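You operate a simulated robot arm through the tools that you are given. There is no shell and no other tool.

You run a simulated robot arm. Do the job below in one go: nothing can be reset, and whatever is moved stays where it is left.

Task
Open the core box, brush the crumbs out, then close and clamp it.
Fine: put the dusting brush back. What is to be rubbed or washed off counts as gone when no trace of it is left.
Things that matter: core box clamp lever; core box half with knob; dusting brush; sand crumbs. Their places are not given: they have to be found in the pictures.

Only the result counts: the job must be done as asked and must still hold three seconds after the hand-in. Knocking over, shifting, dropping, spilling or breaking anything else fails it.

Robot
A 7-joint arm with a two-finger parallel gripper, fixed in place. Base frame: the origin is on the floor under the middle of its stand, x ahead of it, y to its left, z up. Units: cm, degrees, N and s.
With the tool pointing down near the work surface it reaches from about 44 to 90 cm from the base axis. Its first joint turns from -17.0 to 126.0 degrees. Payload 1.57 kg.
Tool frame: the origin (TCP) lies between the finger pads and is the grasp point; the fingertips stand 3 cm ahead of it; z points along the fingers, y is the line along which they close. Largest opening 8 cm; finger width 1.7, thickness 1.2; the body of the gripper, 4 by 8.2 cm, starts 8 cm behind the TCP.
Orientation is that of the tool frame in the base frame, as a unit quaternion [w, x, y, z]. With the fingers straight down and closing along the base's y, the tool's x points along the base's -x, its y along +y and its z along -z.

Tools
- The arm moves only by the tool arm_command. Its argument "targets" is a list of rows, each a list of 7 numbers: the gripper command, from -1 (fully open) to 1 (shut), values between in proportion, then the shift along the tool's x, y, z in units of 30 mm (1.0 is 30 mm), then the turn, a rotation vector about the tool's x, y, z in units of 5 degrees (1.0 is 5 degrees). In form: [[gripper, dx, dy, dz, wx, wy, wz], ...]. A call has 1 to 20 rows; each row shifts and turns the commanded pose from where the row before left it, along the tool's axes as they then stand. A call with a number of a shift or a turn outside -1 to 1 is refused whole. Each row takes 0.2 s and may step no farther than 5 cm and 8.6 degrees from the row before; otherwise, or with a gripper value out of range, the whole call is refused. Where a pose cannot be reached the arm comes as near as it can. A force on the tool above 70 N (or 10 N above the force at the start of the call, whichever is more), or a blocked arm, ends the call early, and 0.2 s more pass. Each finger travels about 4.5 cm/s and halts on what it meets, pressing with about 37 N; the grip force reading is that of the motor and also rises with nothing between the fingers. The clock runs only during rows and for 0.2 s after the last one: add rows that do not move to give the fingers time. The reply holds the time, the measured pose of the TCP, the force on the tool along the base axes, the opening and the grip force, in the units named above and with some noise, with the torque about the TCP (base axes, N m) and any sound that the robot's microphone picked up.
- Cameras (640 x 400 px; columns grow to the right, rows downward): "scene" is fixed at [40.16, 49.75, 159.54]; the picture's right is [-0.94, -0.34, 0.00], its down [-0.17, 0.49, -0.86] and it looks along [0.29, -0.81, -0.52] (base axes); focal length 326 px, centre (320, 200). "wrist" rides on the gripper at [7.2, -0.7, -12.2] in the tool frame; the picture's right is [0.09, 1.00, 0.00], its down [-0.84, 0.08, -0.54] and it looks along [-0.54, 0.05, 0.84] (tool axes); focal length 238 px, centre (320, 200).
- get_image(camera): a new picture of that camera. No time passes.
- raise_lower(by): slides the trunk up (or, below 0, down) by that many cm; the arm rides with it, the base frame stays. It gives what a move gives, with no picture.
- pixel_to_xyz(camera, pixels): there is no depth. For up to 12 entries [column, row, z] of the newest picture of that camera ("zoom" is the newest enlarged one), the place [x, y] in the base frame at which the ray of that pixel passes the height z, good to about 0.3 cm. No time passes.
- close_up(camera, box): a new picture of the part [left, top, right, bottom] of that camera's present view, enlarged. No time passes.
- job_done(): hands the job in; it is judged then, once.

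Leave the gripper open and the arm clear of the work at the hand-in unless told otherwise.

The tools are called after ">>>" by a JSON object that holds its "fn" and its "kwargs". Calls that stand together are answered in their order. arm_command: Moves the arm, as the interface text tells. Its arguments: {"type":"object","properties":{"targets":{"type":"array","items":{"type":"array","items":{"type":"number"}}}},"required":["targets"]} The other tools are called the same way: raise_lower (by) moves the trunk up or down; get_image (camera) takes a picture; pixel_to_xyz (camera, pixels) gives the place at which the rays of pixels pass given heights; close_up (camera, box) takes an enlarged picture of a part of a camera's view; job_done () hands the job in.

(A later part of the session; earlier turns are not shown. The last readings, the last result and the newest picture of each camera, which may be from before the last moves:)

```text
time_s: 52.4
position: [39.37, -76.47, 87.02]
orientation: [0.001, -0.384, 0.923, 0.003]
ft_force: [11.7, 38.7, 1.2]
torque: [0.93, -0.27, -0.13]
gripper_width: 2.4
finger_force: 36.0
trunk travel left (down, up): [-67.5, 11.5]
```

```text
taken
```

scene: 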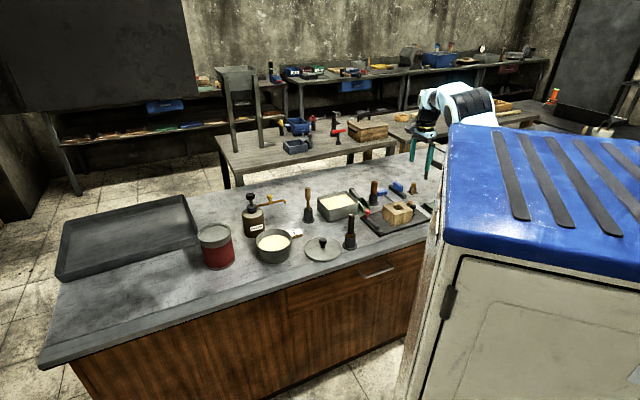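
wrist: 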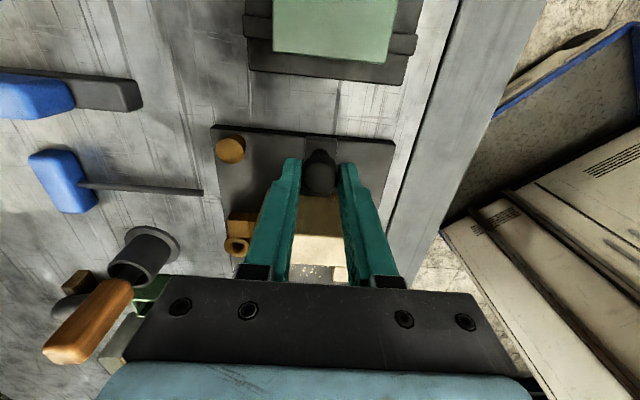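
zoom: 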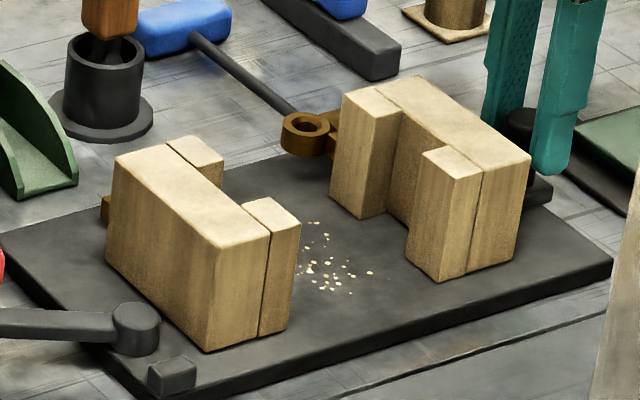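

The stop is reached (36 N). The halves now stand about 8 cm apart. I relax 0.4 cm, open and rise.

>>> {"fn": "arm_command", "kwargs": {"targets": [[1, -0.15, 0, 0, 0, 0, 0], [-0.1, 0, 0, 0, 0, 0, 0], [-0.1, 0, 0, 0, 0, 0, 0], [-0.1, 0, 0, -1, 0, 0, 0], [-0.1, 0, 0, -1, 0, 0, 0], [-0.1, 0, 0, -1, 0, 0, 0], [-0.1, 0, 0, -1, 0, 0, 0], [-1, 0, 0, -1, 0, 0, 0], [-1, 0, 0, -1, 0, 0, 0]]}}

>>> {"fn": "get_image", "kwargs": {"camera": "wrist"}}

>>> {"fn": "close_up", "kwargs": {"camera": "scene", "box": [365, 190, 430, 235]}}

```text
time_s: 54.4
position: [39.42, -76.51, 105.17]
orientation: [0.0, -0.382, 0.924, 0.0]
ft_force: [-0.5, 0.0, 0.9]
torque: [-0.01, 0.0, 0.01]
gripper_width: 7.98
finger_force: 0.0
trunk travel left (down, up): [-67.5, 11.5]
```

```text
taken
```

wrist: 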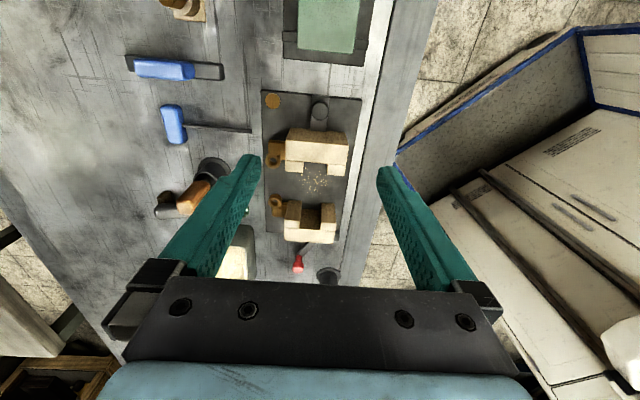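

```text
8.89 times, centred on (398, 212) of scene
```

zoom: 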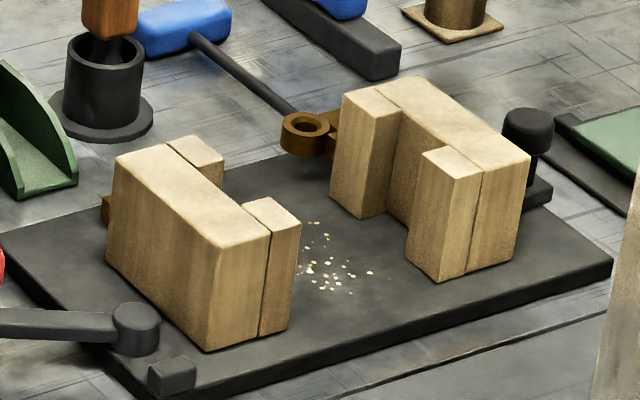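

The box is open and stays so. I enlarge the crumb patch to know its extent.

>>> {"fn": "close_up", "kwargs": {"camera": "wrist", "box": [265, 120, 365, 250]}}

>>> {"fn": "close_up", "kwargs": {"camera": "scene", "box": [390, 205, 420, 230]}}

```text
3.08 times, centred on (315, 185) of wrist
```

zoom: 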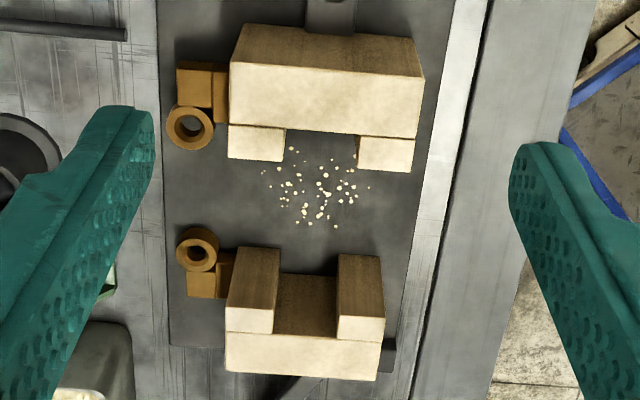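

```text
16.00 times, centred on (405, 218) of scene
```

zoom: 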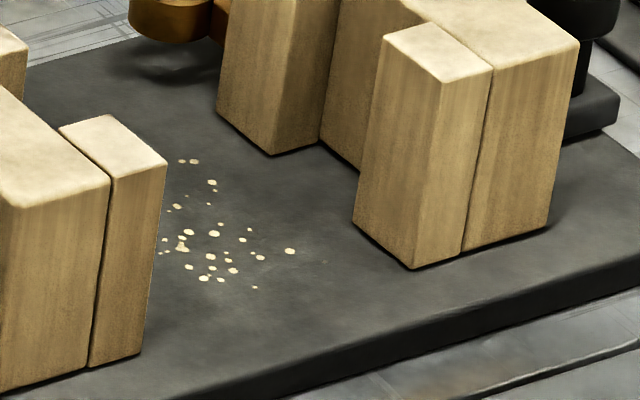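

>>> {"fn": "pixel_to_xyz", "kwargs": {"camera": "wrist", "pixels": [[296, 176, 81.8], [331.2, 180, 81.8], [305.8, 167, 81.8], [319.6, 194.7, 81.8], [315.9, 179, 81.8], [262, 90, 81.8], [361, 98, 81.8]]}}

>>> {"fn": "pixel_to_xyz", "kwargs": {"camera": "scene", "pixels": [[395, 221.3, 81.8], [405.3, 221.9, 81.8], [396.4, 215.5, 81.8], [400.9, 223.5, 81.8], [398.5, 220.2, 81.8], [397.8, 222.9, 81.8]]}}

```text
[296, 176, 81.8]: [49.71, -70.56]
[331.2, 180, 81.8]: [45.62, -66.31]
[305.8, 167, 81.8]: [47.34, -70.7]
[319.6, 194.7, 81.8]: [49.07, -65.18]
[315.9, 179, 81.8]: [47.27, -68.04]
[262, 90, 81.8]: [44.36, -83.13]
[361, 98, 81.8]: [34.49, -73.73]
```

```text
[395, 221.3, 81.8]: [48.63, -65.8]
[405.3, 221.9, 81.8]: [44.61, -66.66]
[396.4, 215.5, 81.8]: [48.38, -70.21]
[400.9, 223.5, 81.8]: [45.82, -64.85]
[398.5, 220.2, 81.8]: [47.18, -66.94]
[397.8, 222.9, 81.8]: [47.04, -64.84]
```

The crumb patch spans about u -16.2..-11 and v 78.5..85, centred near (48.2,-67.4). Now for the brush: I turn the tool by 180° in two calls to the orientation in which the wrist camera agreed with the fixed one (x along +u), staying high.

>>> {"fn": "arm_command", "kwargs": {"targets": [[-1, 0, 0, 0, 0, 0, 1], [-1, 0, 0, 0, 0, 0, 1], [-1, 0, 0, 0, 0, 0, 1], [-1, 0, 0, 0, 0, 0, 1], [-1, 0, 0, 0, 0, 0, 1], [-1, 0, 0, 0, 0, 0, 1], [-1, 0, 0, 0, 0, 0, 1], [-1, 0, 0, 0, 0, 0, 1], [-1, 0, 0, 0, 0, 0, 1], [-1, 0, 0, 0, 0, 0, 1], [-1, 0, 0, 0, 0, 0, 1], [-1, 0, 0, 0, 0, 0, 1], [-1, 0, 0, 0, 0, 0, 1], [-1, 0, 0, 0, 0, 0, 1], [-1, 0, 0, 0, 0, 0, 1], [-1, 0, 0, 0, 0, 0, 1], [-1, 0, 0, 0, 0, 0, 1], [-1, 0, 0, 0, 0, 0, 1]]}}

>>> {"fn": "arm_command", "kwargs": {"targets": [[-1, 0, 0, 0, 0, 0, 1], [-1, 0, 0, 0, 0, 0, 1], [-1, 0, 0, 0, 0, 0, 1], [-1, 0, 0, 0, 0, 0, 1], [-1, 0, 0, 0, 0, 0, 1], [-1, 0, 0, 0, 0, 0, 1], [-1, 0, 0, 0, 0, 0, 1], [-1, 0, 0, 0, 0, 0, 1], [-1, 0, 0, 0, 0, 0, 1], [-1, 0, 0, 0, 0, 0, 1], [-1, 0, 0, 0, 0, 0, 1], [-1, 0, 0, 0, 0, 0, 1], [-1, 0, 0, 0, 0, 0, 1], [-1, 0, 0, 0, 0, 0, 1], [-1, 0, 0, 0, 0, 0, 1], [-1, 0, 0, 0, 0, 0, 1], [-1, 0, 0, 0, 0, 0, 1], [-1, 0, 0, 0, 0, 0, 1]]}}

>>> {"fn": "get_image", "kwargs": {"camera": "wrist"}}

```text
time_s: 58.2
position: [39.47, -76.6, 105.04]
orientation: [0.0, 0.384, 0.924, 0.001]
ft_force: [-0.2, 0.4, 0.0]
torque: [-0.01, -0.04, 0.02]
gripper_width: 8.02
finger_force: 0.0
trunk travel left (down, up): [-67.5, 11.5]
```

```text
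time_s: 62.0
position: [39.52, -76.59, 104.97]
orientation: [0.0, 0.924, 0.382, 0.0]
ft_force: [-1.4, 0.1, -1.2]
torque: [0.01, -0.01, -0.01]
gripper_width: 8.02
finger_force: 0.0
trunk travel left (down, up): [-67.5, 11.5]
```

```text
taken
```

wrist: 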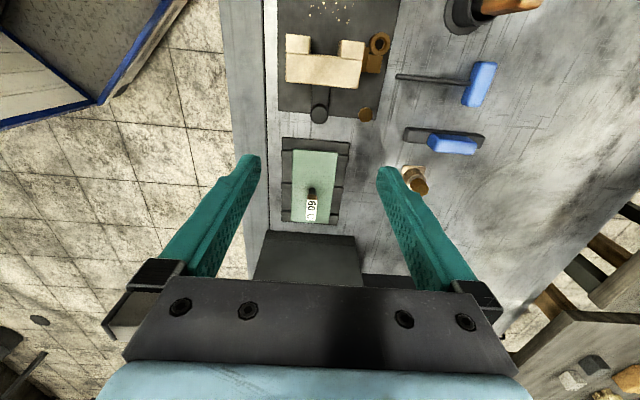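

I travel high above the bench to over the dark-handled brush at (62.2,-45.2).

>>> {"fn": "arm_command", "kwargs": {"targets": [[-1, 0.98, -0.159, 0, 0, 0, 0], [-1, 0.98, -0.159, 0, 0, 0, 0], [-1, 0.98, -0.159, 0, 0, 0, 0], [-1, 0.98, -0.159, 0, 0, 0, 0], [-1, 0.98, -0.159, 0, 0, 0, 0], [-1, 0.98, -0.159, 0, 0, 0, 0], [-1, 0.98, -0.159, 0, 0, 0, 0], [-1, 0.98, -0.159, 0, 0, 0, 0], [-1, 0.98, -0.159, 0, 0, 0, 0], [-1, 0.98, -0.159, 0, 0, 0, 0], [-1, 0.98, -0.159, 0, 0, 0, 0], [-1, 0.98, -0.159, 0, 0, 0, 0], [-1, 0.98, -0.159, 0, 0, 0, 0]]}}

>>> {"fn": "get_image", "kwargs": {"camera": "wrist"}}

>>> {"fn": "close_up", "kwargs": {"camera": "wrist", "box": [260, 50, 390, 190]}}

>>> {"fn": "close_up", "kwargs": {"camera": "scene", "box": [320, 165, 390, 255]}}

```text
time_s: 64.8
position: [62.17, -45.23, 105.16]
orientation: [0.0, 0.924, 0.382, 0.0]
ft_force: [-0.7, -1.1, 0.6]
torque: [-0.01, 0.0, 0.0]
gripper_width: 8.02
finger_force: 0.0
trunk travel left (down, up): [-67.5, 11.5]
```

```text
taken
```

wrist: 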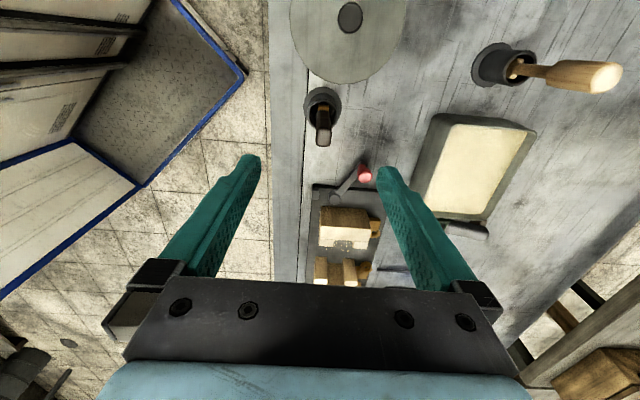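

```text
2.86 times, centred on (325, 120) of wrist
```

zoom: 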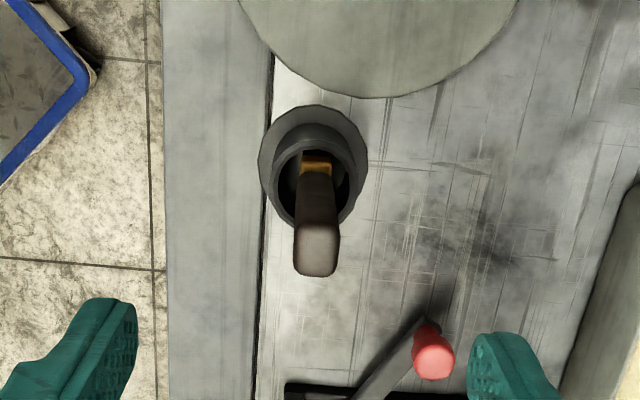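

```text
4.44 times, centred on (355, 210) of scene
```

zoom: 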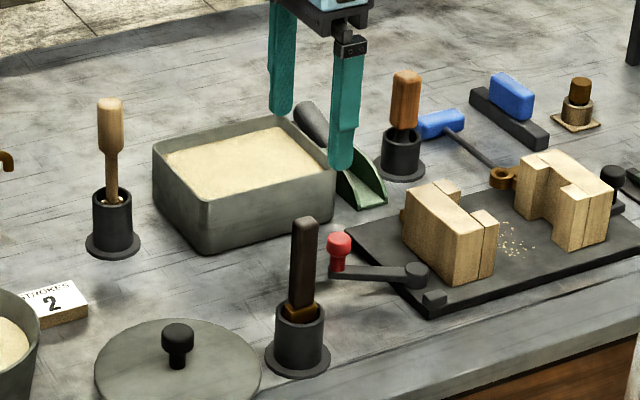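

The handle's top is at (324,137) in the wrist picture. I compute its place, with the cup's, for a centred grip.

>>> {"fn": "pixel_to_xyz", "kwargs": {"camera": "wrist", "pixels": [[324.2, 137.4, 94], [324.2, 137.4, 93], [322.4, 108, 80], [323.5, 107, 87]]}}

>>> {"fn": "pixel_to_xyz", "kwargs": {"camera": "scene", "pixels": [[350.5, 214.7, 94], [350, 246, 80.5]]}}

```text
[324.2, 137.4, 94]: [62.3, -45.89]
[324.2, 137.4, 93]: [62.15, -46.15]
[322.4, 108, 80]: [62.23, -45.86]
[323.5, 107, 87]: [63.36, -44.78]
```

```text
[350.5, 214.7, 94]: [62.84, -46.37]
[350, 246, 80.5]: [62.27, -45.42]
```

The brush stands at about (62.4,-45.8). I centre, narrow the fingers to 5 cm and descend to TCP height 95 first.

>>> {"fn": "arm_command", "kwargs": {"targets": [[-0.25, -0.08, 0.19, 0, 0, 0, 0], [-0.25, 0, 0, 1, 0, 0, 0], [-0.25, 0, 0, 1, 0, 0, 0], [-0.25, 0, 0, 1, 0, 0, 0], [-0.25, 0, 0, 0.3, 0, 0, 0]]}}

>>> {"fn": "get_image", "kwargs": {"camera": "wrist"}}

>>> {"fn": "close_up", "kwargs": {"camera": "scene", "box": [320, 185, 390, 255]}}

```text
time_s: 66.0
position: [62.27, -45.74, 95.1]
orientation: [0.0, 0.924, 0.382, 0.0]
ft_force: [0.7, 0.7, 0.2]
torque: [0.03, -0.01, 0.02]
gripper_width: 4.99
finger_force: 0.1
trunk travel left (down, up): [-67.5, 11.5]
```

```text
taken
```

wrist: 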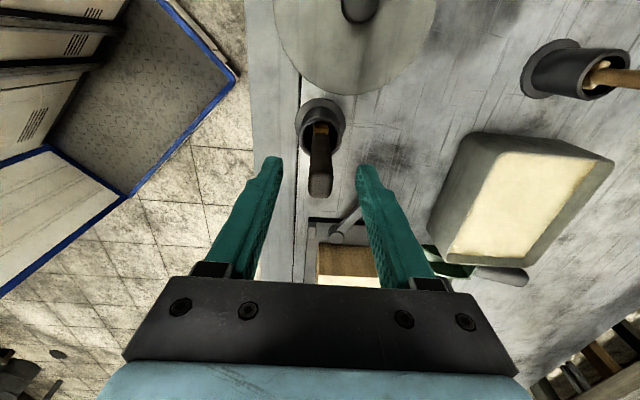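

```text
5.71 times, centred on (355, 220) of scene
```

zoom: 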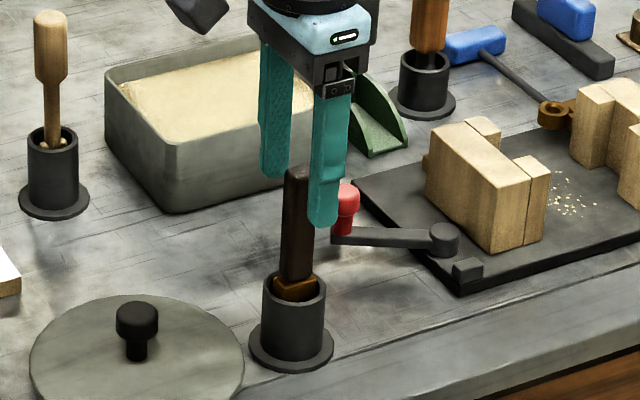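

The handle top is centred at (321,187). I descend 3 cm more, then close on the handle.

>>> {"fn": "arm_command", "kwargs": {"targets": [[-0.25, 0, 0, 1, 0, 0, 0], [-0.25, 0, 0, 0.03, 0, 0, 0], [0.5, 0, 0, 0, 0, 0, 0], [0.5, 0, 0, 0, 0, 0, 0], [1, 0, 0, 0, 0, 0, 0], [1, 0, 0, 0, 0, 0, 0], [1, 0, 0, 0, 0, 0, 0]]}}

>>> {"fn": "get_image", "kwargs": {"camera": "wrist"}}

>>> {"fn": "close_up", "kwargs": {"camera": "scene", "box": [320, 185, 390, 255]}}

```text
time_s: 67.6
position: [62.3, -45.65, 92.16]
orientation: [0.0, 0.924, 0.383, 0.0]
ft_force: [-0.3, 0.0, -0.3]
torque: [0.01, 0.0, -0.01]
gripper_width: 1.47
finger_force: 30.5
trunk travel left (down, up): [-67.5, 11.5]
```

```text
taken
```

wrist: 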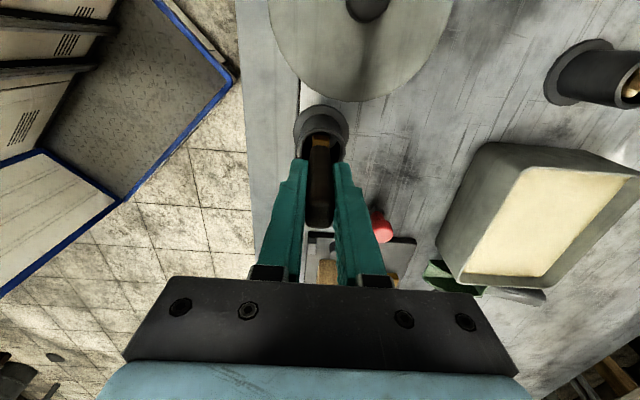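

```text
5.71 times, centred on (355, 220) of scene
```

zoom: 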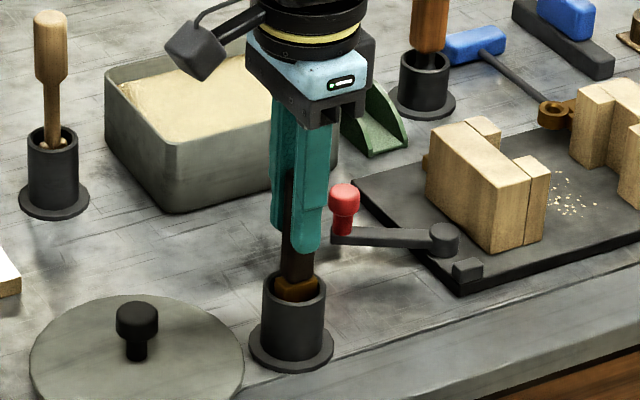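

The handle is held (1.47 cm, no side force). I note the pick-up pose (62.30,-45.65,92.16) and lift slowly straight up, watching that the cup stays behind.

>>> {"fn": "arm_command", "kwargs": {"targets": [[1, 0, 0, -0.3, 0, 0, 0], [1, 0, 0, -0.5, 0, 0, 0], [1, 0, 0, -0.7, 0, 0, 0], [1, 0, 0, -0.9, 0, 0, 0], [1, 0, 0, -0.9, 0, 0, 0], [1, 0, 0, -0.7, 0, 0, 0]]}}

>>> {"fn": "close_up", "kwargs": {"camera": "scene", "box": [320, 175, 390, 255]}}

>>> {"fn": "get_image", "kwargs": {"camera": "wrist"}}

```text
time_s: 69.0
position: [62.44, -45.87, 104.23]
orientation: [0.0, 0.924, 0.383, 0.0]
ft_force: [0.0, 0.1, -0.4]
torque: [0.04, 0.03, 0.02]
gripper_width: 1.52
finger_force: 30.7
trunk travel left (down, up): [-67.5, 11.5]
```

```text
5.00 times, centred on (355, 215) of scene
```

zoom: 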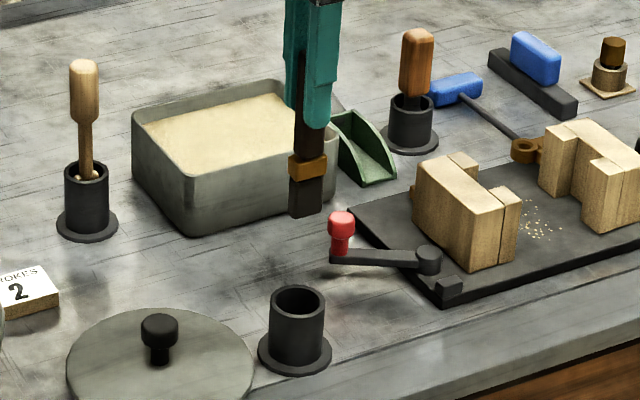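

```text
taken
```

wrist: 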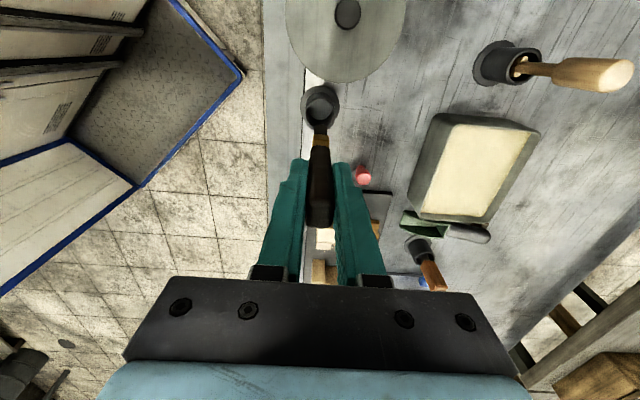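

The brush is out and the cup stayed put. I enlarge its head to check that these are bristles.

>>> {"fn": "close_up", "kwargs": {"camera": "scene", "box": [335, 185, 375, 225]}}

>>> {"fn": "close_up", "kwargs": {"camera": "wrist", "box": [290, 80, 350, 160]}}

```text
10.00 times, centred on (355, 205) of scene
```

zoom: 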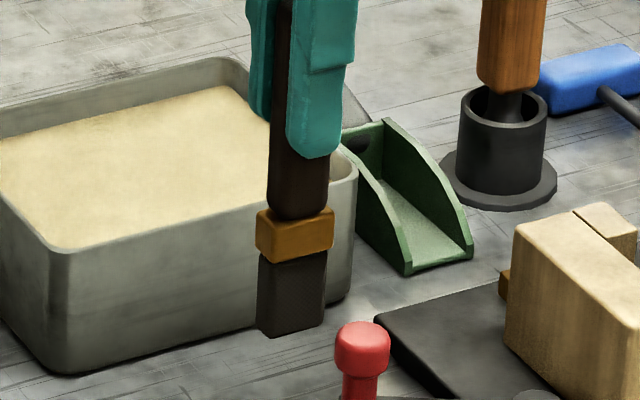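

```text
5.00 times, centred on (320, 120) of wrist
```

zoom: 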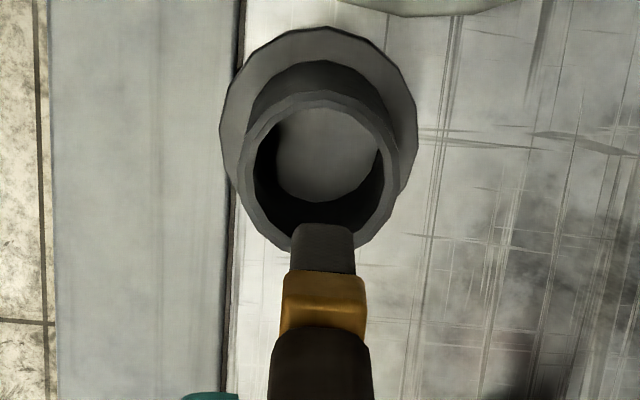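

The head is a block of dark bristles under a brass ferrule: this is the brush. I find the height of the bristle ends relative to the gripper.

>>> {"fn": "pixel_to_xyz", "kwargs": {"camera": "scene", "pixels": [[352.2, 217.8, 91], [352.2, 217.8, 92], [352.2, 217.8, 93], [352.2, 217.8, 94]]}}

>>> {"fn": "pixel_to_xyz", "kwargs": {"camera": "wrist", "pixels": [[320.6, 125.5, 91], [320.6, 125.5, 92], [320.6, 125.5, 93], [320.6, 125.5, 94]]}}

```text
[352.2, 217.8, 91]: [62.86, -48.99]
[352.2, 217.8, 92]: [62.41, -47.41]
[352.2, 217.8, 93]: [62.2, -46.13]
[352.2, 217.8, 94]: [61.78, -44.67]
```

```text
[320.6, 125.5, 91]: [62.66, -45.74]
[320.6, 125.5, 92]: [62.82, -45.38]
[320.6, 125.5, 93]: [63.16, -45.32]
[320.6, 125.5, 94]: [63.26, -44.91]
```

The bristle ends hang about 11.2 cm below the TCP, so they'll touch the plate (z≈81.8) at TCP height about 93. I carry the brush at this height (bristles at 93, box tops at 88) to above the crumbs.

>>> {"fn": "arm_command", "kwargs": {"targets": [[1, -0.922, 0.189, 0, 0, 0, 0], [1, -0.922, 0.189, 0, 0, 0, 0], [1, -0.922, 0.189, 0, 0, 0, 0], [1, -0.922, 0.189, 0, 0, 0, 0], [1, -0.922, 0.189, 0, 0, 0, 0], [1, -0.922, 0.189, 0, 0, 0, 0], [1, -0.922, 0.189, 0, 0, 0, 0], [1, -0.922, 0.189, 0, 0, 0, 0], [1, -0.922, 0.189, 0, 0, 0, 0]]}}

>>> {"fn": "get_image", "kwargs": {"camera": "wrist"}}

>>> {"fn": "close_up", "kwargs": {"camera": "scene", "box": [365, 175, 430, 235]}}

>>> {"fn": "close_up", "kwargs": {"camera": "wrist", "box": [260, 60, 390, 200]}}

```text
time_s: 71.0
position: [48.43, -66.99, 104.1]
orientation: [0.0, 0.924, 0.383, 0.0]
ft_force: [0.7, 0.0, -0.3]
torque: [-0.05, 0.02, 0.0]
gripper_width: 1.5
finger_force: 30.8
trunk travel left (down, up): [-67.5, 11.5]
```

```text
taken
```

wrist: 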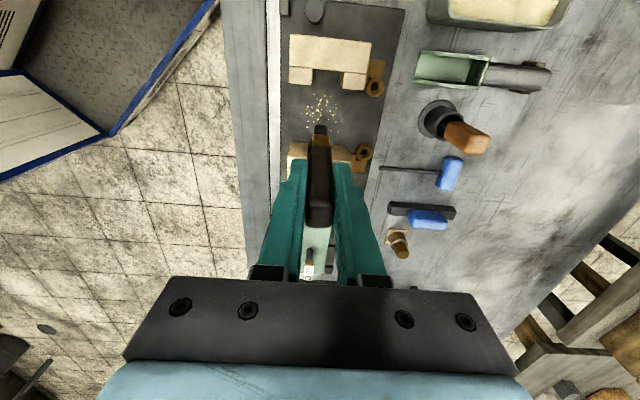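

```text
6.67 times, centred on (398, 205) of scene
```

zoom: 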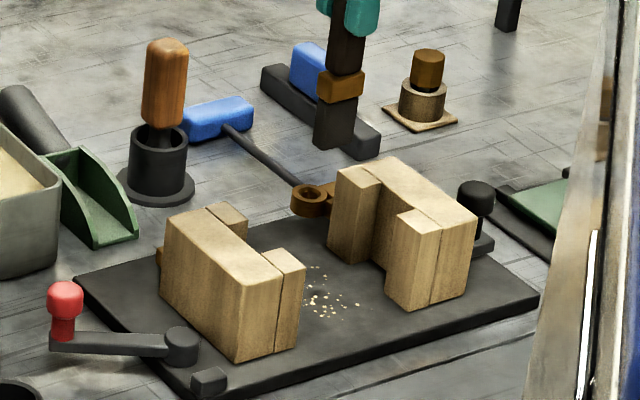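

```text
2.86 times, centred on (325, 130) of wrist
```

zoom: 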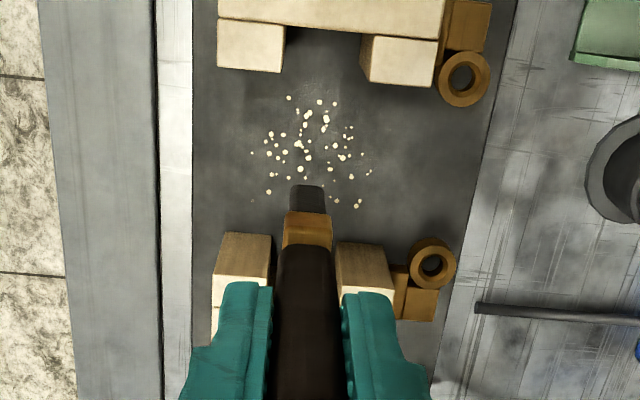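

I compute the crumb patch and the gap's edges from this accurate view.

>>> {"fn": "pixel_to_xyz", "kwargs": {"camera": "wrist", "pixels": [[299.7, 114, 81.8], [343, 120, 81.8], [314, 94, 81.8], [338.5, 132, 81.8], [301, 131, 81.8], [326, 95.5, 81.8], [290, 84, 87.9], [365.5, 88.5, 87.9], [289, 141, 81.8], [349.5, 145, 81.8]]}}

```text
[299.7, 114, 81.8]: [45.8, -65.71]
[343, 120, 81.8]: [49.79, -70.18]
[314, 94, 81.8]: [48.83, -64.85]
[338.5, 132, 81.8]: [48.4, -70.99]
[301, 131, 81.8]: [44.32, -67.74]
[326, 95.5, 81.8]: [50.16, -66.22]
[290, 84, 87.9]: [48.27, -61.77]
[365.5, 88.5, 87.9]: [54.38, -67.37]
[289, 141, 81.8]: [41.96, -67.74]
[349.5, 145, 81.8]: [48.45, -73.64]
```

The patch spans u -16.6..-11.2, v 78.7..84.9; the halves' inner faces are at about -17.5 and -9.3. I place the brush at u=-14.3, v=77.6 (in front of the patch) and lower until just above the plate.

>>> {"fn": "arm_command", "kwargs": {"targets": [[1, -0.2, -0.667, 0, 0, 0, 0], [1, -0.193, -0.667, 0, 0, 0, 0], [1, 0, 0, 1, 0, 0, 0], [1, 0, 0, 1, 0, 0, 0], [1, 0, 0, 1, 0, 0, 0], [1, 0, 0, 0.4, 0, 0, 0]]}}

>>> {"fn": "get_image", "kwargs": {"camera": "wrist"}}

>>> {"fn": "close_up", "kwargs": {"camera": "scene", "box": [375, 190, 425, 230]}}

```text
time_s: 72.4
position: [44.61, -65.05, 93.78]
orientation: [0.0, 0.924, 0.382, 0.0]
ft_force: [-1.1, 0.4, -0.7]
torque: [-0.01, 0.01, 0.05]
gripper_width: 1.5
finger_force: 31.2
trunk travel left (down, up): [-67.5, 11.5]
```

```text
taken
```

wrist: 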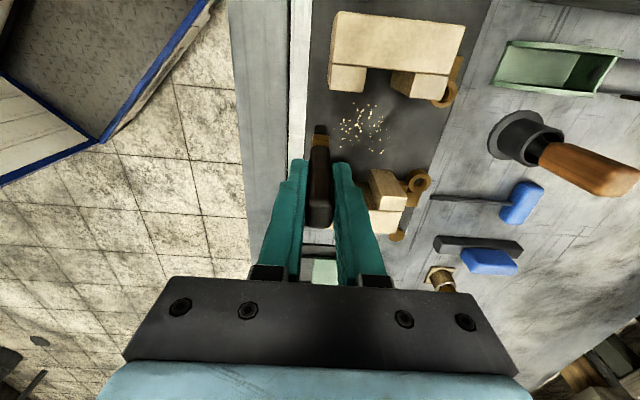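

```text
10.00 times, centred on (400, 210) of scene
```

zoom: 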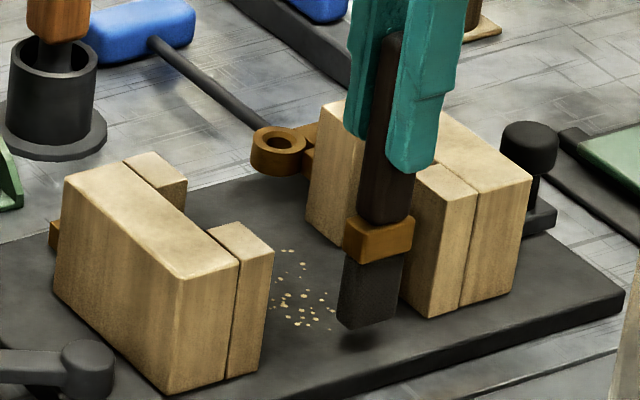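

The bristles hover just over the plate beside the crumbs. I lower in small steps to find contact.

>>> {"fn": "arm_command", "kwargs": {"targets": [[1, 0, 0, 0.1, 0, 0, 0], [1, 0, 0, 0.07, 0, 0, 0]]}}

>>> {"fn": "close_up", "kwargs": {"camera": "scene", "box": [390, 200, 420, 230]}}

```text
time_s: 73.0
position: [44.68, -65.07, 93.28]
orientation: [0.0, 0.924, 0.383, 0.0]
ft_force: [0.8, 0.5, 0.1]
torque: [0.01, -0.01, 0.0]
gripper_width: 1.52
finger_force: 31.5
trunk travel left (down, up): [-67.5, 11.5]
```

```text
13.33 times, centred on (405, 215) of scene
```

zoom: 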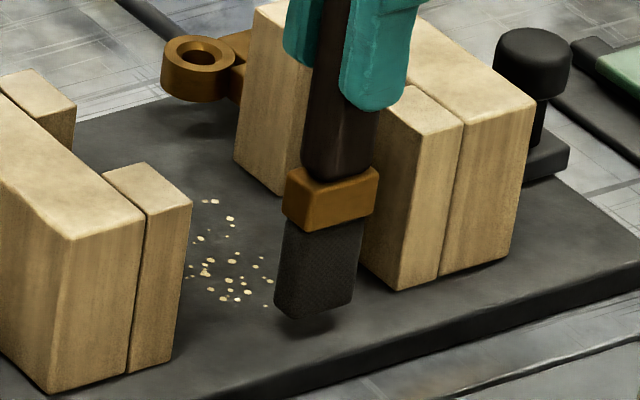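

Still a small gap under the bristles. I lower further.

>>> {"fn": "arm_command", "kwargs": {"targets": [[1, 0, 0, 0.07, 0, 0, 0], [1, 0, 0, 0.07, 0, 0, 0]]}}

>>> {"fn": "arm_command", "kwargs": {"targets": [[1, 0, 0, 0.07, 0, 0, 0]]}}

>>> {"fn": "close_up", "kwargs": {"camera": "scene", "box": [390, 200, 420, 230]}}

```text
time_s: 73.6
position: [44.71, -65.07, 93.07]
orientation: [0.0, 0.923, 0.384, 0.0]
ft_force: [-0.1, -1.0, -0.8]
torque: [0.01, 0.02, 0.0]
gripper_width: 1.5
finger_force: 31.0
trunk travel left (down, up): [-67.5, 11.5]
```

```text
time_s: 74.0
position: [44.64, -64.97, 92.69]
orientation: [0.0, 0.924, 0.382, 0.0]
ft_force: [-0.2, -0.3, -0.9]
torque: [0.01, -0.02, 0.0]
gripper_width: 1.48
finger_force: 30.7
trunk travel left (down, up): [-67.5, 11.5]
```

```text
13.33 times, centred on (405, 215) of scene
```

zoom: 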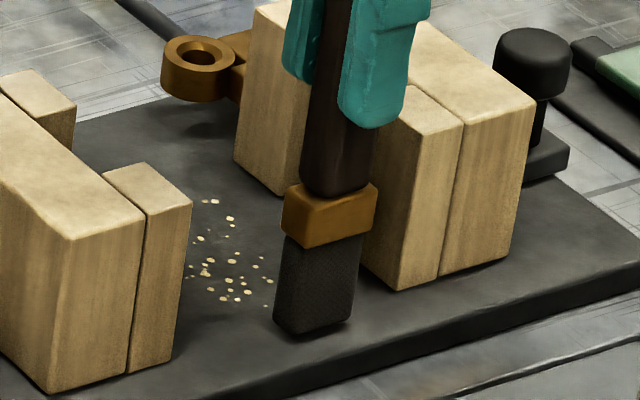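

>>> {"fn": "arm_command", "kwargs": {"targets": [[1, 0, 0, 0.07, 0, 0, 0], [1, 0, 0, 0, 0, 0, 0]]}}

>>> {"fn": "arm_command", "kwargs": {"targets": [[1, 0, 0, 0.05, 0, 0, 0], [1, 0, 0, 0, 0, 0, 0]]}}

```text
time_s: 74.6
position: [44.6, -64.94, 92.49]
orientation: [0.0, 0.924, 0.383, 0.0]
ft_force: [0.2, -1.1, -0.9]
torque: [0.03, 0.01, -0.02]
gripper_width: 1.51
finger_force: 31.1
trunk travel left (down, up): [-67.5, 11.5]
```

```text
time_s: 75.2
position: [44.65, -64.95, 92.51]
orientation: [0.001, 0.924, 0.382, 0.0]
ft_force: [-0.7, 2.7, 6.8]
torque: [0.2, 0.02, -0.03]
gripper_width: 1.52
finger_force: 30.6
trunk travel left (down, up): [-67.5, 11.5]
```

Contact: about 7 N upward. I sweep outward (+v) across the patch at u≈-14.4 with this light pressure.

>>> {"fn": "arm_command", "kwargs": {"targets": [[1, 0, 0.25, 0, 0, 0, 0], [1, 0, 0.25, 0, 0, 0, 0], [1, 0, 0.25, 0, 0, 0, 0], [1, 0, 0.25, 0, 0, 0, 0], [1, 0, 0.25, 0, 0, 0, 0], [1, 0, 0.25, 0, 0, 0, 0], [1, 0, 0.25, 0, 0, 0, 0], [1, 0, 0.25, 0, 0, 0, 0], [1, 0, 0.25, 0, 0, 0, 0], [1, 0, 0.25, 0, 0, 0, 0], [1, 0, 0.25, 0, 0, 0, 0]]}}

>>> {"fn": "close_up", "kwargs": {"camera": "scene", "box": [385, 200, 420, 230]}}

>>> {"fn": "get_image", "kwargs": {"camera": "wrist"}}

```text
time_s: 77.6
position: [50.41, -70.91, 92.5]
orientation: [0.001, 0.924, 0.382, -0.001]
ft_force: [-3.9, 4.9, 17.2]
torque: [0.43, 0.62, 0.01]
gripper_width: 1.53
finger_force: 30.9
trunk travel left (down, up): [-67.5, 11.5]
```

```text
13.33 times, centred on (402, 215) of scene
```

zoom: 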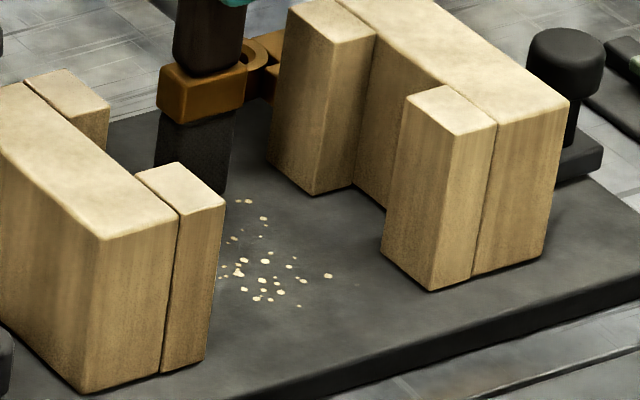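

```text
taken
```

wrist: 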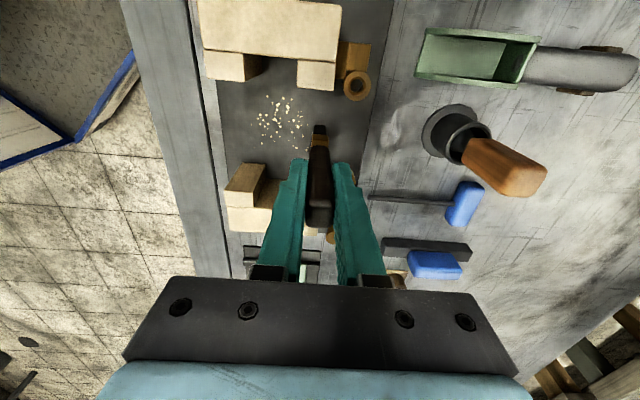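

I compare the patch after the first sweep.

>>> {"fn": "close_up", "kwargs": {"camera": "wrist", "box": [230, 70, 340, 170]}}

>>> {"fn": "close_up", "kwargs": {"camera": "scene", "box": [392, 208, 417, 228]}}

```text
4.00 times, centred on (285, 120) of wrist
```

zoom: 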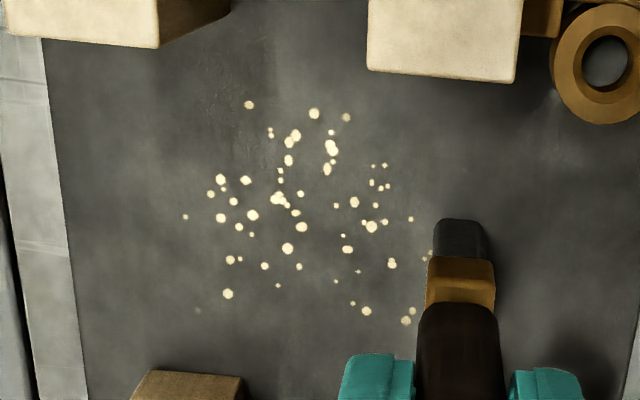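

```text
16.00 times, centred on (404, 218) of scene
```

zoom: 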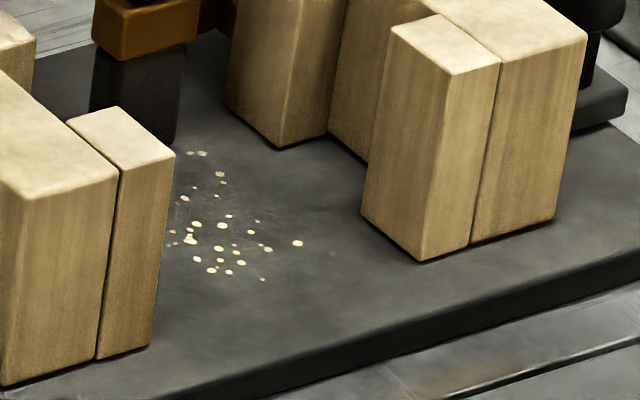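

>>> {"fn": "pixel_to_xyz", "kwargs": {"camera": "wrist", "pixels": [[319, 125, 82], [277, 132, 82], [280.5, 126.8, 82], [271.3, 136.5, 82], [303, 136, 82], [307, 150, 82], [262, 143.5, 82], [267.3, 96, 82]]}}

```text
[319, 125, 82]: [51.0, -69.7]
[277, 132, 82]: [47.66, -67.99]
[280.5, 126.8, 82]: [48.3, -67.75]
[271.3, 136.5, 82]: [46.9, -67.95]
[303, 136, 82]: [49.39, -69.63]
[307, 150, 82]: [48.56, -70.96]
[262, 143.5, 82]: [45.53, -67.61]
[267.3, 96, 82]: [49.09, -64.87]
```

The specks at u≈-14.4 lay right in the track of that sweep and are still there. Perhaps it takes several strokes; I stroke back and forth over the same track and compare.

>>> {"fn": "arm_command", "kwargs": {"targets": [[1, 0, -0.4, 0, 0, 0, 0], [1, 0, -0.4, 0, 0, 0, 0], [1, 0, -0.4, 0, 0, 0, 0], [1, 0, -0.4, 0, 0, 0, 0], [1, 0, -0.4, 0, 0, 0, 0], [1, 0, -0.4, 0, 0, 0, 0], [1, 0, -0.35, 0, 0, 0, 0], [1, 0, 0.4, 0, 0, 0, 0], [1, 0, 0.4, 0, 0, 0, 0], [1, 0, 0.4, 0, 0, 0, 0], [1, 0, 0.4, 0, 0, 0, 0], [1, 0, 0.4, 0, 0, 0, 0], [1, 0, 0.4, 0, 0, 0, 0], [1, 0, 0.35, 0, 0, 0, 0]]}}

>>> {"fn": "close_up", "kwargs": {"camera": "wrist", "box": [230, 70, 340, 170]}}

>>> {"fn": "close_up", "kwargs": {"camera": "scene", "box": [392, 208, 417, 228]}}

```text
time_s: 80.6
position: [50.54, -70.97, 92.44]
orientation: [0.001, 0.924, 0.382, 0.0]
ft_force: [-3.5, 4.2, 16.0]
torque: [0.48, 0.54, -0.04]
gripper_width: 1.55
finger_force: 31.0
trunk travel left (down, up): [-67.5, 11.5]
```

```text
4.00 times, centred on (285, 120) of wrist
```

zoom: 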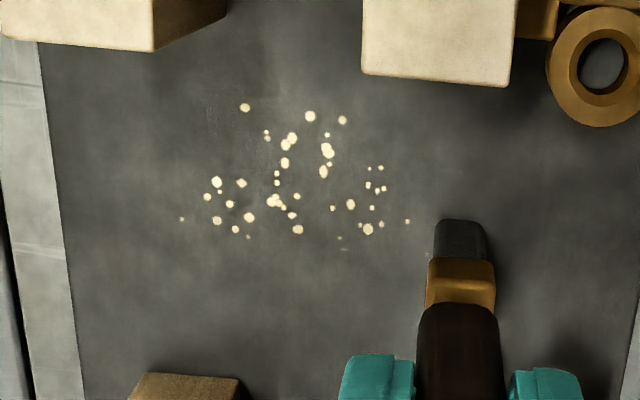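

```text
16.00 times, centred on (404, 218) of scene
```

zoom: 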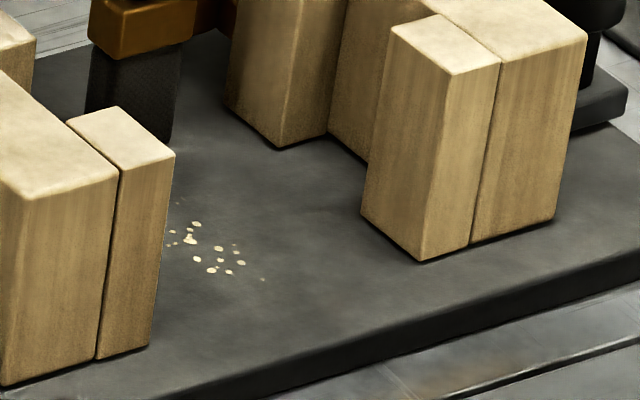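

Now it shows: after three passes the specks in the track's path are gone. It takes several strokes. I shift 1.5 cm toward +u and stroke back and forth.

>>> {"fn": "arm_command", "kwargs": {"targets": [[1, 0.5, 0, 0, 0, 0, 0], [1, 0, -0.4, 0, 0, 0, 0], [1, 0, -0.4, 0, 0, 0, 0], [1, 0, -0.4, 0, 0, 0, 0], [1, 0, -0.4, 0, 0, 0, 0], [1, 0, -0.4, 0, 0, 0, 0], [1, 0, -0.4, 0, 0, 0, 0], [1, 0, -0.35, 0, 0, 0, 0], [1, 0, 0.4, 0, 0, 0, 0], [1, 0, 0.4, 0, 0, 0, 0], [1, 0, 0.4, 0, 0, 0, 0], [1, 0, 0.4, 0, 0, 0, 0], [1, 0, 0.4, 0, 0, 0, 0], [1, 0, 0.4, 0, 0, 0, 0], [1, 0, 0.35, 0, 0, 0, 0]]}}

>>> {"fn": "close_up", "kwargs": {"camera": "wrist", "box": [230, 70, 340, 170]}}

>>> {"fn": "close_up", "kwargs": {"camera": "scene", "box": [385, 200, 420, 230]}}

```text
time_s: 83.8
position: [51.4, -69.8, 92.38]
orientation: [-0.001, 0.924, 0.383, 0.0]
ft_force: [-0.8, -0.6, 2.5]
torque: [0.05, 0.04, 0.0]
gripper_width: 1.48
finger_force: 31.1
trunk travel left (down, up): [-67.5, 11.5]
```

```text
4.00 times, centred on (285, 120) of wrist
```

zoom: 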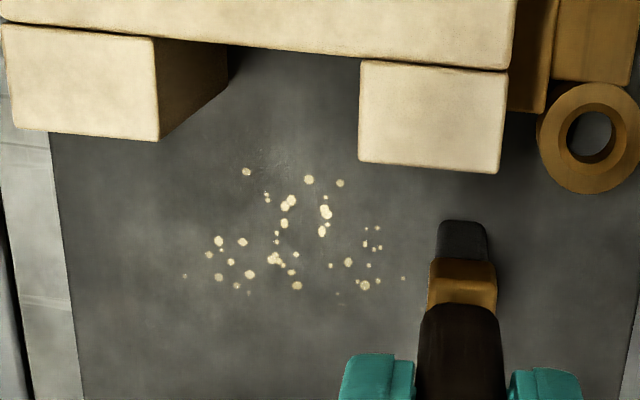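

```text
13.33 times, centred on (402, 215) of scene
```

zoom: 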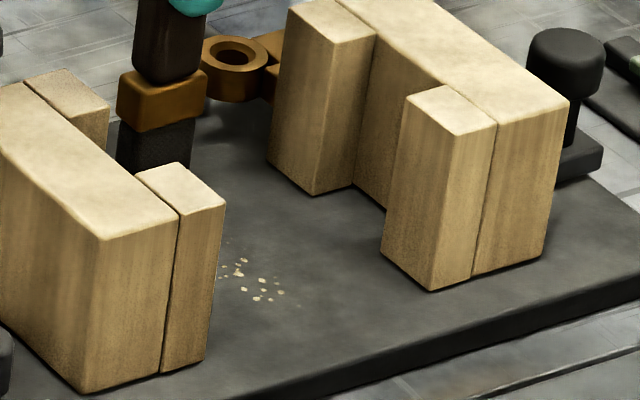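

The pressure has dropped to 2.5 N and the specks only dimmed. I press 0.15 cm lower and stroke this track again.

>>> {"fn": "arm_command", "kwargs": {"targets": [[1, 0, 0, 0.06, 0, 0, 0], [1, 0, -0.4, 0, 0, 0, 0], [1, 0, -0.4, 0, 0, 0, 0], [1, 0, -0.4, 0, 0, 0, 0], [1, 0, -0.4, 0, 0, 0, 0], [1, 0, -0.4, 0, 0, 0, 0], [1, 0, -0.4, 0, 0, 0, 0], [1, 0, -0.35, 0, 0, 0, 0]]}}

>>> {"fn": "arm_command", "kwargs": {"targets": [[1, 0, 0.4, 0, 0, 0, 0], [1, 0, 0.4, 0, 0, 0, 0], [1, 0, 0.4, 0, 0, 0, 0], [1, 0, 0.4, 0, 0, 0, 0], [1, 0, 0.4, 0, 0, 0, 0], [1, 0, 0.4, 0, 0, 0, 0], [1, 0, 0.35, 0, 0, 0, 0]]}}

>>> {"fn": "close_up", "kwargs": {"camera": "wrist", "box": [230, 70, 340, 170]}}

>>> {"fn": "close_up", "kwargs": {"camera": "scene", "box": [385, 200, 420, 230]}}

```text
time_s: 85.6
position: [45.61, -64.04, 92.37]
orientation: [0.001, 0.924, 0.383, 0.0]
ft_force: [5.6, -5.8, 23.5]
torque: [-0.64, -0.54, 0.03]
gripper_width: 1.55
finger_force: 31.1
trunk travel left (down, up): [-67.5, 11.5]
```

```text
time_s: 87.2
position: [51.52, -69.63, 92.38]
orientation: [0.001, 0.924, 0.383, 0.0]
ft_force: [-3.3, 4.0, 15.3]
torque: [0.43, 0.45, 0.01]
gripper_width: 1.5
finger_force: 31.5
trunk travel left (down, up): [-67.5, 11.5]
```

```text
4.00 times, centred on (285, 120) of wrist
```

zoom: 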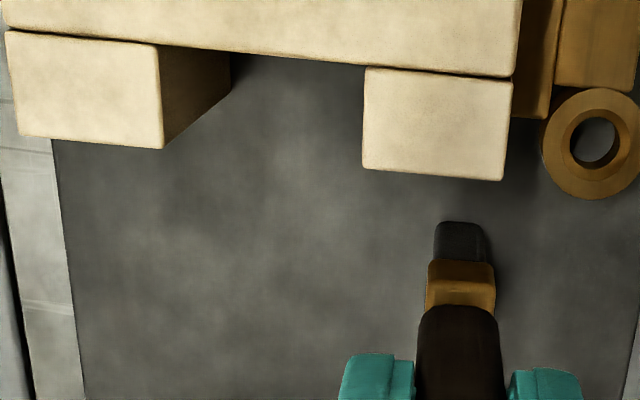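

```text
13.33 times, centred on (402, 215) of scene
```

zoom: 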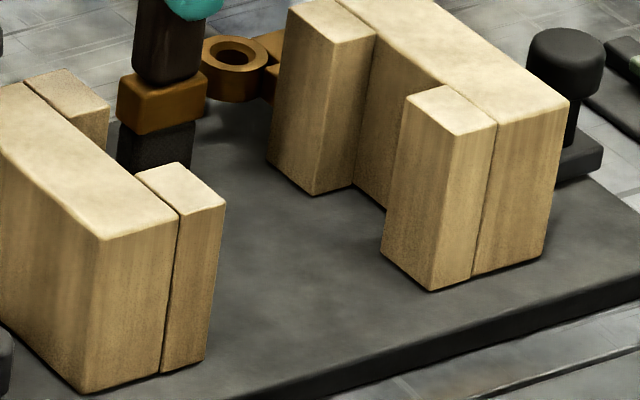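

The patch looks clean. To leave no faint trace, I give extra strokes over the neighbouring tracks: first at u≈-11.7.

>>> {"fn": "arm_command", "kwargs": {"targets": [[1, 0.43, 0, 0, 0, 0, 0], [1, 0, -0.4, 0, 0, 0, 0], [1, 0, -0.4, 0, 0, 0, 0], [1, 0, -0.4, 0, 0, 0, 0], [1, 0, -0.4, 0, 0, 0, 0], [1, 0, -0.4, 0, 0, 0, 0], [1, 0, -0.4, 0, 0, 0, 0], [1, 0, -0.35, 0, 0, 0, 0], [1, 0, 0.4, 0, 0, 0, 0], [1, 0, 0.4, 0, 0, 0, 0], [1, 0, 0.4, 0, 0, 0, 0], [1, 0, 0.4, 0, 0, 0, 0], [1, 0, 0.4, 0, 0, 0, 0], [1, 0, 0.4, 0, 0, 0, 0], [1, 0, 0.35, 0, 0, 0, 0]]}}

>>> {"fn": "arm_command", "kwargs": {"targets": [[1, -0.9, 0, 0, 0, 0, 0], [1, 0, -0.4, 0, 0, 0, 0], [1, 0, -0.4, 0, 0, 0, 0], [1, 0, -0.4, 0, 0, 0, 0], [1, 0, -0.4, 0, 0, 0, 0], [1, 0, -0.4, 0, 0, 0, 0], [1, 0, -0.4, 0, 0, 0, 0], [1, 0, -0.35, 0, 0, 0, 0], [1, 0, 0.4, 0, 0, 0, 0], [1, 0, 0.4, 0, 0, 0, 0], [1, 0, 0.4, 0, 0, 0, 0], [1, 0, 0.4, 0, 0, 0, 0], [1, 0, 0.4, 0, 0, 0, 0], [1, 0, 0.4, 0, 0, 0, 0], [1, 0, 0.35, 0, 0, 0, 0]]}}

>>> {"fn": "close_up", "kwargs": {"camera": "wrist", "box": [230, 50, 340, 170]}}

```text
time_s: 90.4
position: [52.48, -68.77, 92.27]
orientation: [0.0, 0.924, 0.383, 0.0]
ft_force: [-1.4, 1.4, 6.5]
torque: [0.25, 0.19, 0.03]
gripper_width: 1.53
finger_force: 30.8
trunk travel left (down, up): [-67.5, 11.5]
```

```text
time_s: 93.6
position: [50.55, -70.67, 92.2]
orientation: [0.0, 0.924, 0.382, 0.0]
ft_force: [-1.6, -1.2, 0.7]
torque: [0.02, 0.05, 0.02]
gripper_width: 1.51
finger_force: 30.6
trunk travel left (down, up): [-67.5, 11.5]
```

```text
3.33 times, centred on (285, 110) of wrist
```

zoom: 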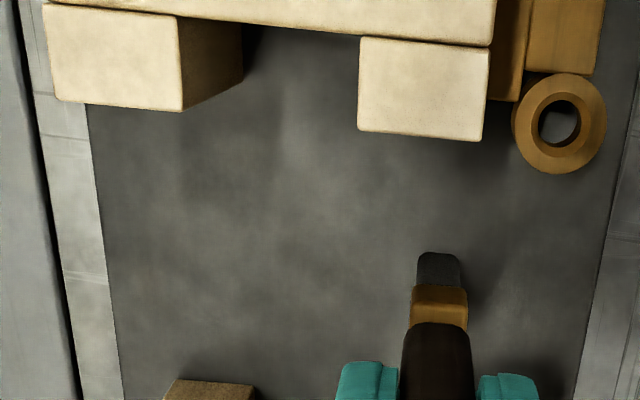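

The pressure eased to nearly zero (the handle slid up a touch in the grip). I press 0.15 cm lower and stroke this track and the one at u≈-15.7 once more.

>>> {"fn": "arm_command", "kwargs": {"targets": [[1, 0, 0, 0.05, 0, 0, 0], [1, 0, -0.4, 0, 0, 0, 0], [1, 0, -0.4, 0, 0, 0, 0], [1, 0, -0.4, 0, 0, 0, 0], [1, 0, -0.4, 0, 0, 0, 0], [1, 0, -0.4, 0, 0, 0, 0], [1, 0, -0.4, 0, 0, 0, 0], [1, 0, -0.35, 0, 0, 0, 0], [1, 0, 0.4, 0, 0, 0, 0], [1, 0, 0.4, 0, 0, 0, 0], [1, 0, 0.4, 0, 0, 0, 0], [1, 0, 0.4, 0, 0, 0, 0], [1, 0, 0.4, 0, 0, 0, 0], [1, 0, 0.4, 0, 0, 0, 0], [1, 0, 0.35, 0, 0, 0, 0]]}}

>>> {"fn": "arm_command", "kwargs": {"targets": [[1, -0.45, 0, 0, 0, 0, 0], [1, 0, -0.4, 0, 0, 0, 0], [1, 0, -0.4, 0, 0, 0, 0], [1, 0, -0.4, 0, 0, 0, 0], [1, 0, -0.4, 0, 0, 0, 0], [1, 0, -0.4, 0, 0, 0, 0], [1, 0, -0.4, 0, 0, 0, 0], [1, 0, -0.35, 0, 0, 0, 0], [1, 0, 0.4, 0, 0, 0, 0], [1, 0, 0.4, 0, 0, 0, 0], [1, 0, 0.4, 0, 0, 0, 0], [1, 0, 0.4, 0, 0, 0, 0], [1, 0, 0.4, 0, 0, 0, 0], [1, 0, 0.4, 0, 0, 0, 0], [1, 0, 0.35, 0, 0, 0, 0]]}}

>>> {"fn": "get_image", "kwargs": {"camera": "wrist"}}

>>> {"fn": "close_up", "kwargs": {"camera": "scene", "box": [370, 190, 430, 235]}}

```text
time_s: 96.8
position: [50.49, -70.88, 91.9]
orientation: [0.0, 0.924, 0.381, 0.0]
ft_force: [-0.3, 0.6, 1.9]
torque: [0.06, 0.01, 0.02]
gripper_width: 1.47
finger_force: 31.4
trunk travel left (down, up): [-67.5, 11.5]
```

```text
time_s: 100.0
position: [49.38, -71.77, 92.13]
orientation: [0.0, 0.923, 0.384, 0.0]
ft_force: [-0.8, -0.5, 0.5]
torque: [-0.04, -0.02, -0.01]
gripper_width: 1.51
finger_force: 30.5
trunk travel left (down, up): [-67.5, 11.5]
```

```text
taken
```

wrist: 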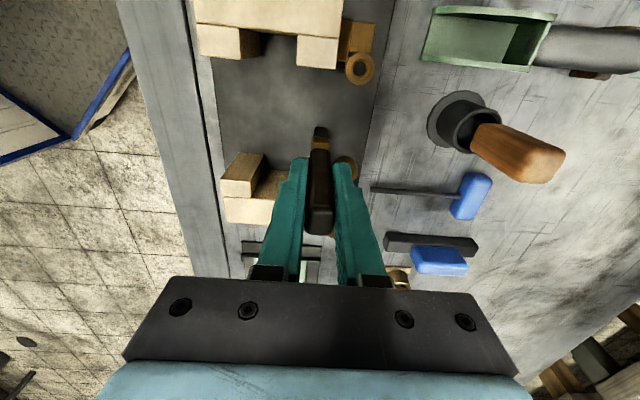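

```text
8.89 times, centred on (400, 212) of scene
```

zoom: 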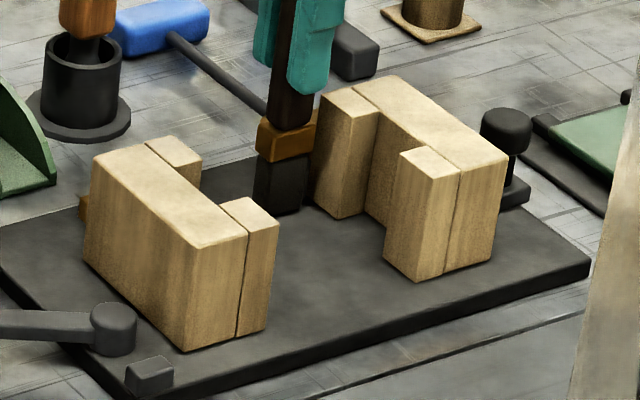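

I lift the brush clear and look over the whole plate for any remaining speck.

>>> {"fn": "arm_command", "kwargs": {"targets": [[1, 0, 0, -1, 0, 0, 0], [1, 0, 0, -1, 0, 0, 0], [1, 0, 0, -1, 0, 0, 0], [1, 0, 0, -1, 0, 0, 0], [1, 0, -1, 0, 0, 0, 0], [1, 0.5, -1, 0, 0, 0, 0]]}}

>>> {"fn": "get_image", "kwargs": {"camera": "wrist"}}

>>> {"fn": "close_up", "kwargs": {"camera": "wrist", "box": [290, 60, 390, 200]}}

>>> {"fn": "close_up", "kwargs": {"camera": "scene", "box": [385, 200, 420, 230]}}

```text
time_s: 101.4
position: [46.48, -66.44, 104.01]
orientation: [0.0, 0.924, 0.382, -0.001]
ft_force: [1.6, -0.1, -0.9]
torque: [-0.01, -0.01, 0.0]
gripper_width: 1.5
finger_force: 30.5
trunk travel left (down, up): [-67.5, 11.5]
```

```text
taken
```

wrist: 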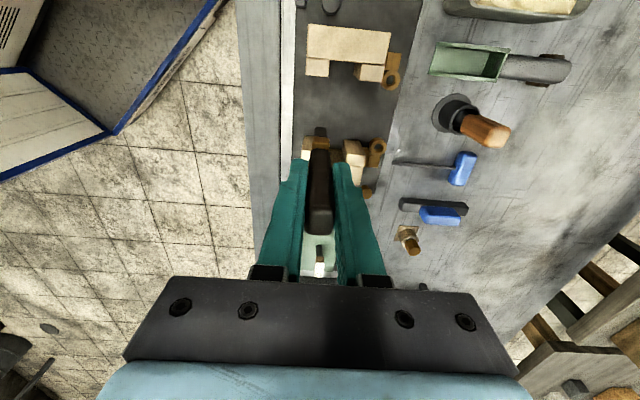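

```text
2.86 times, centred on (340, 130) of wrist
```

zoom: 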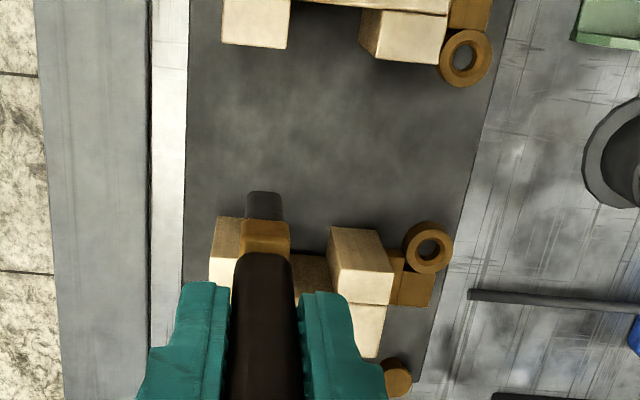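

```text
13.33 times, centred on (402, 215) of scene
```

zoom: 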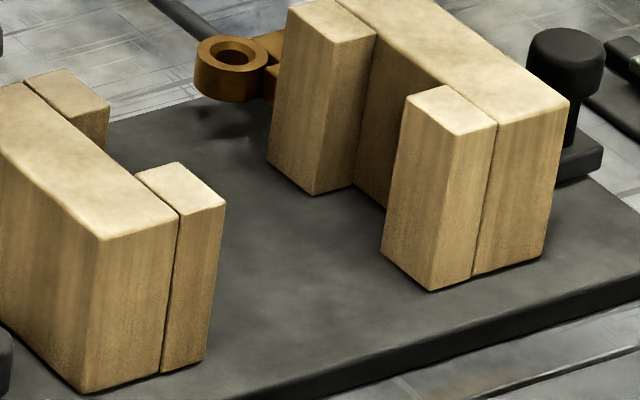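

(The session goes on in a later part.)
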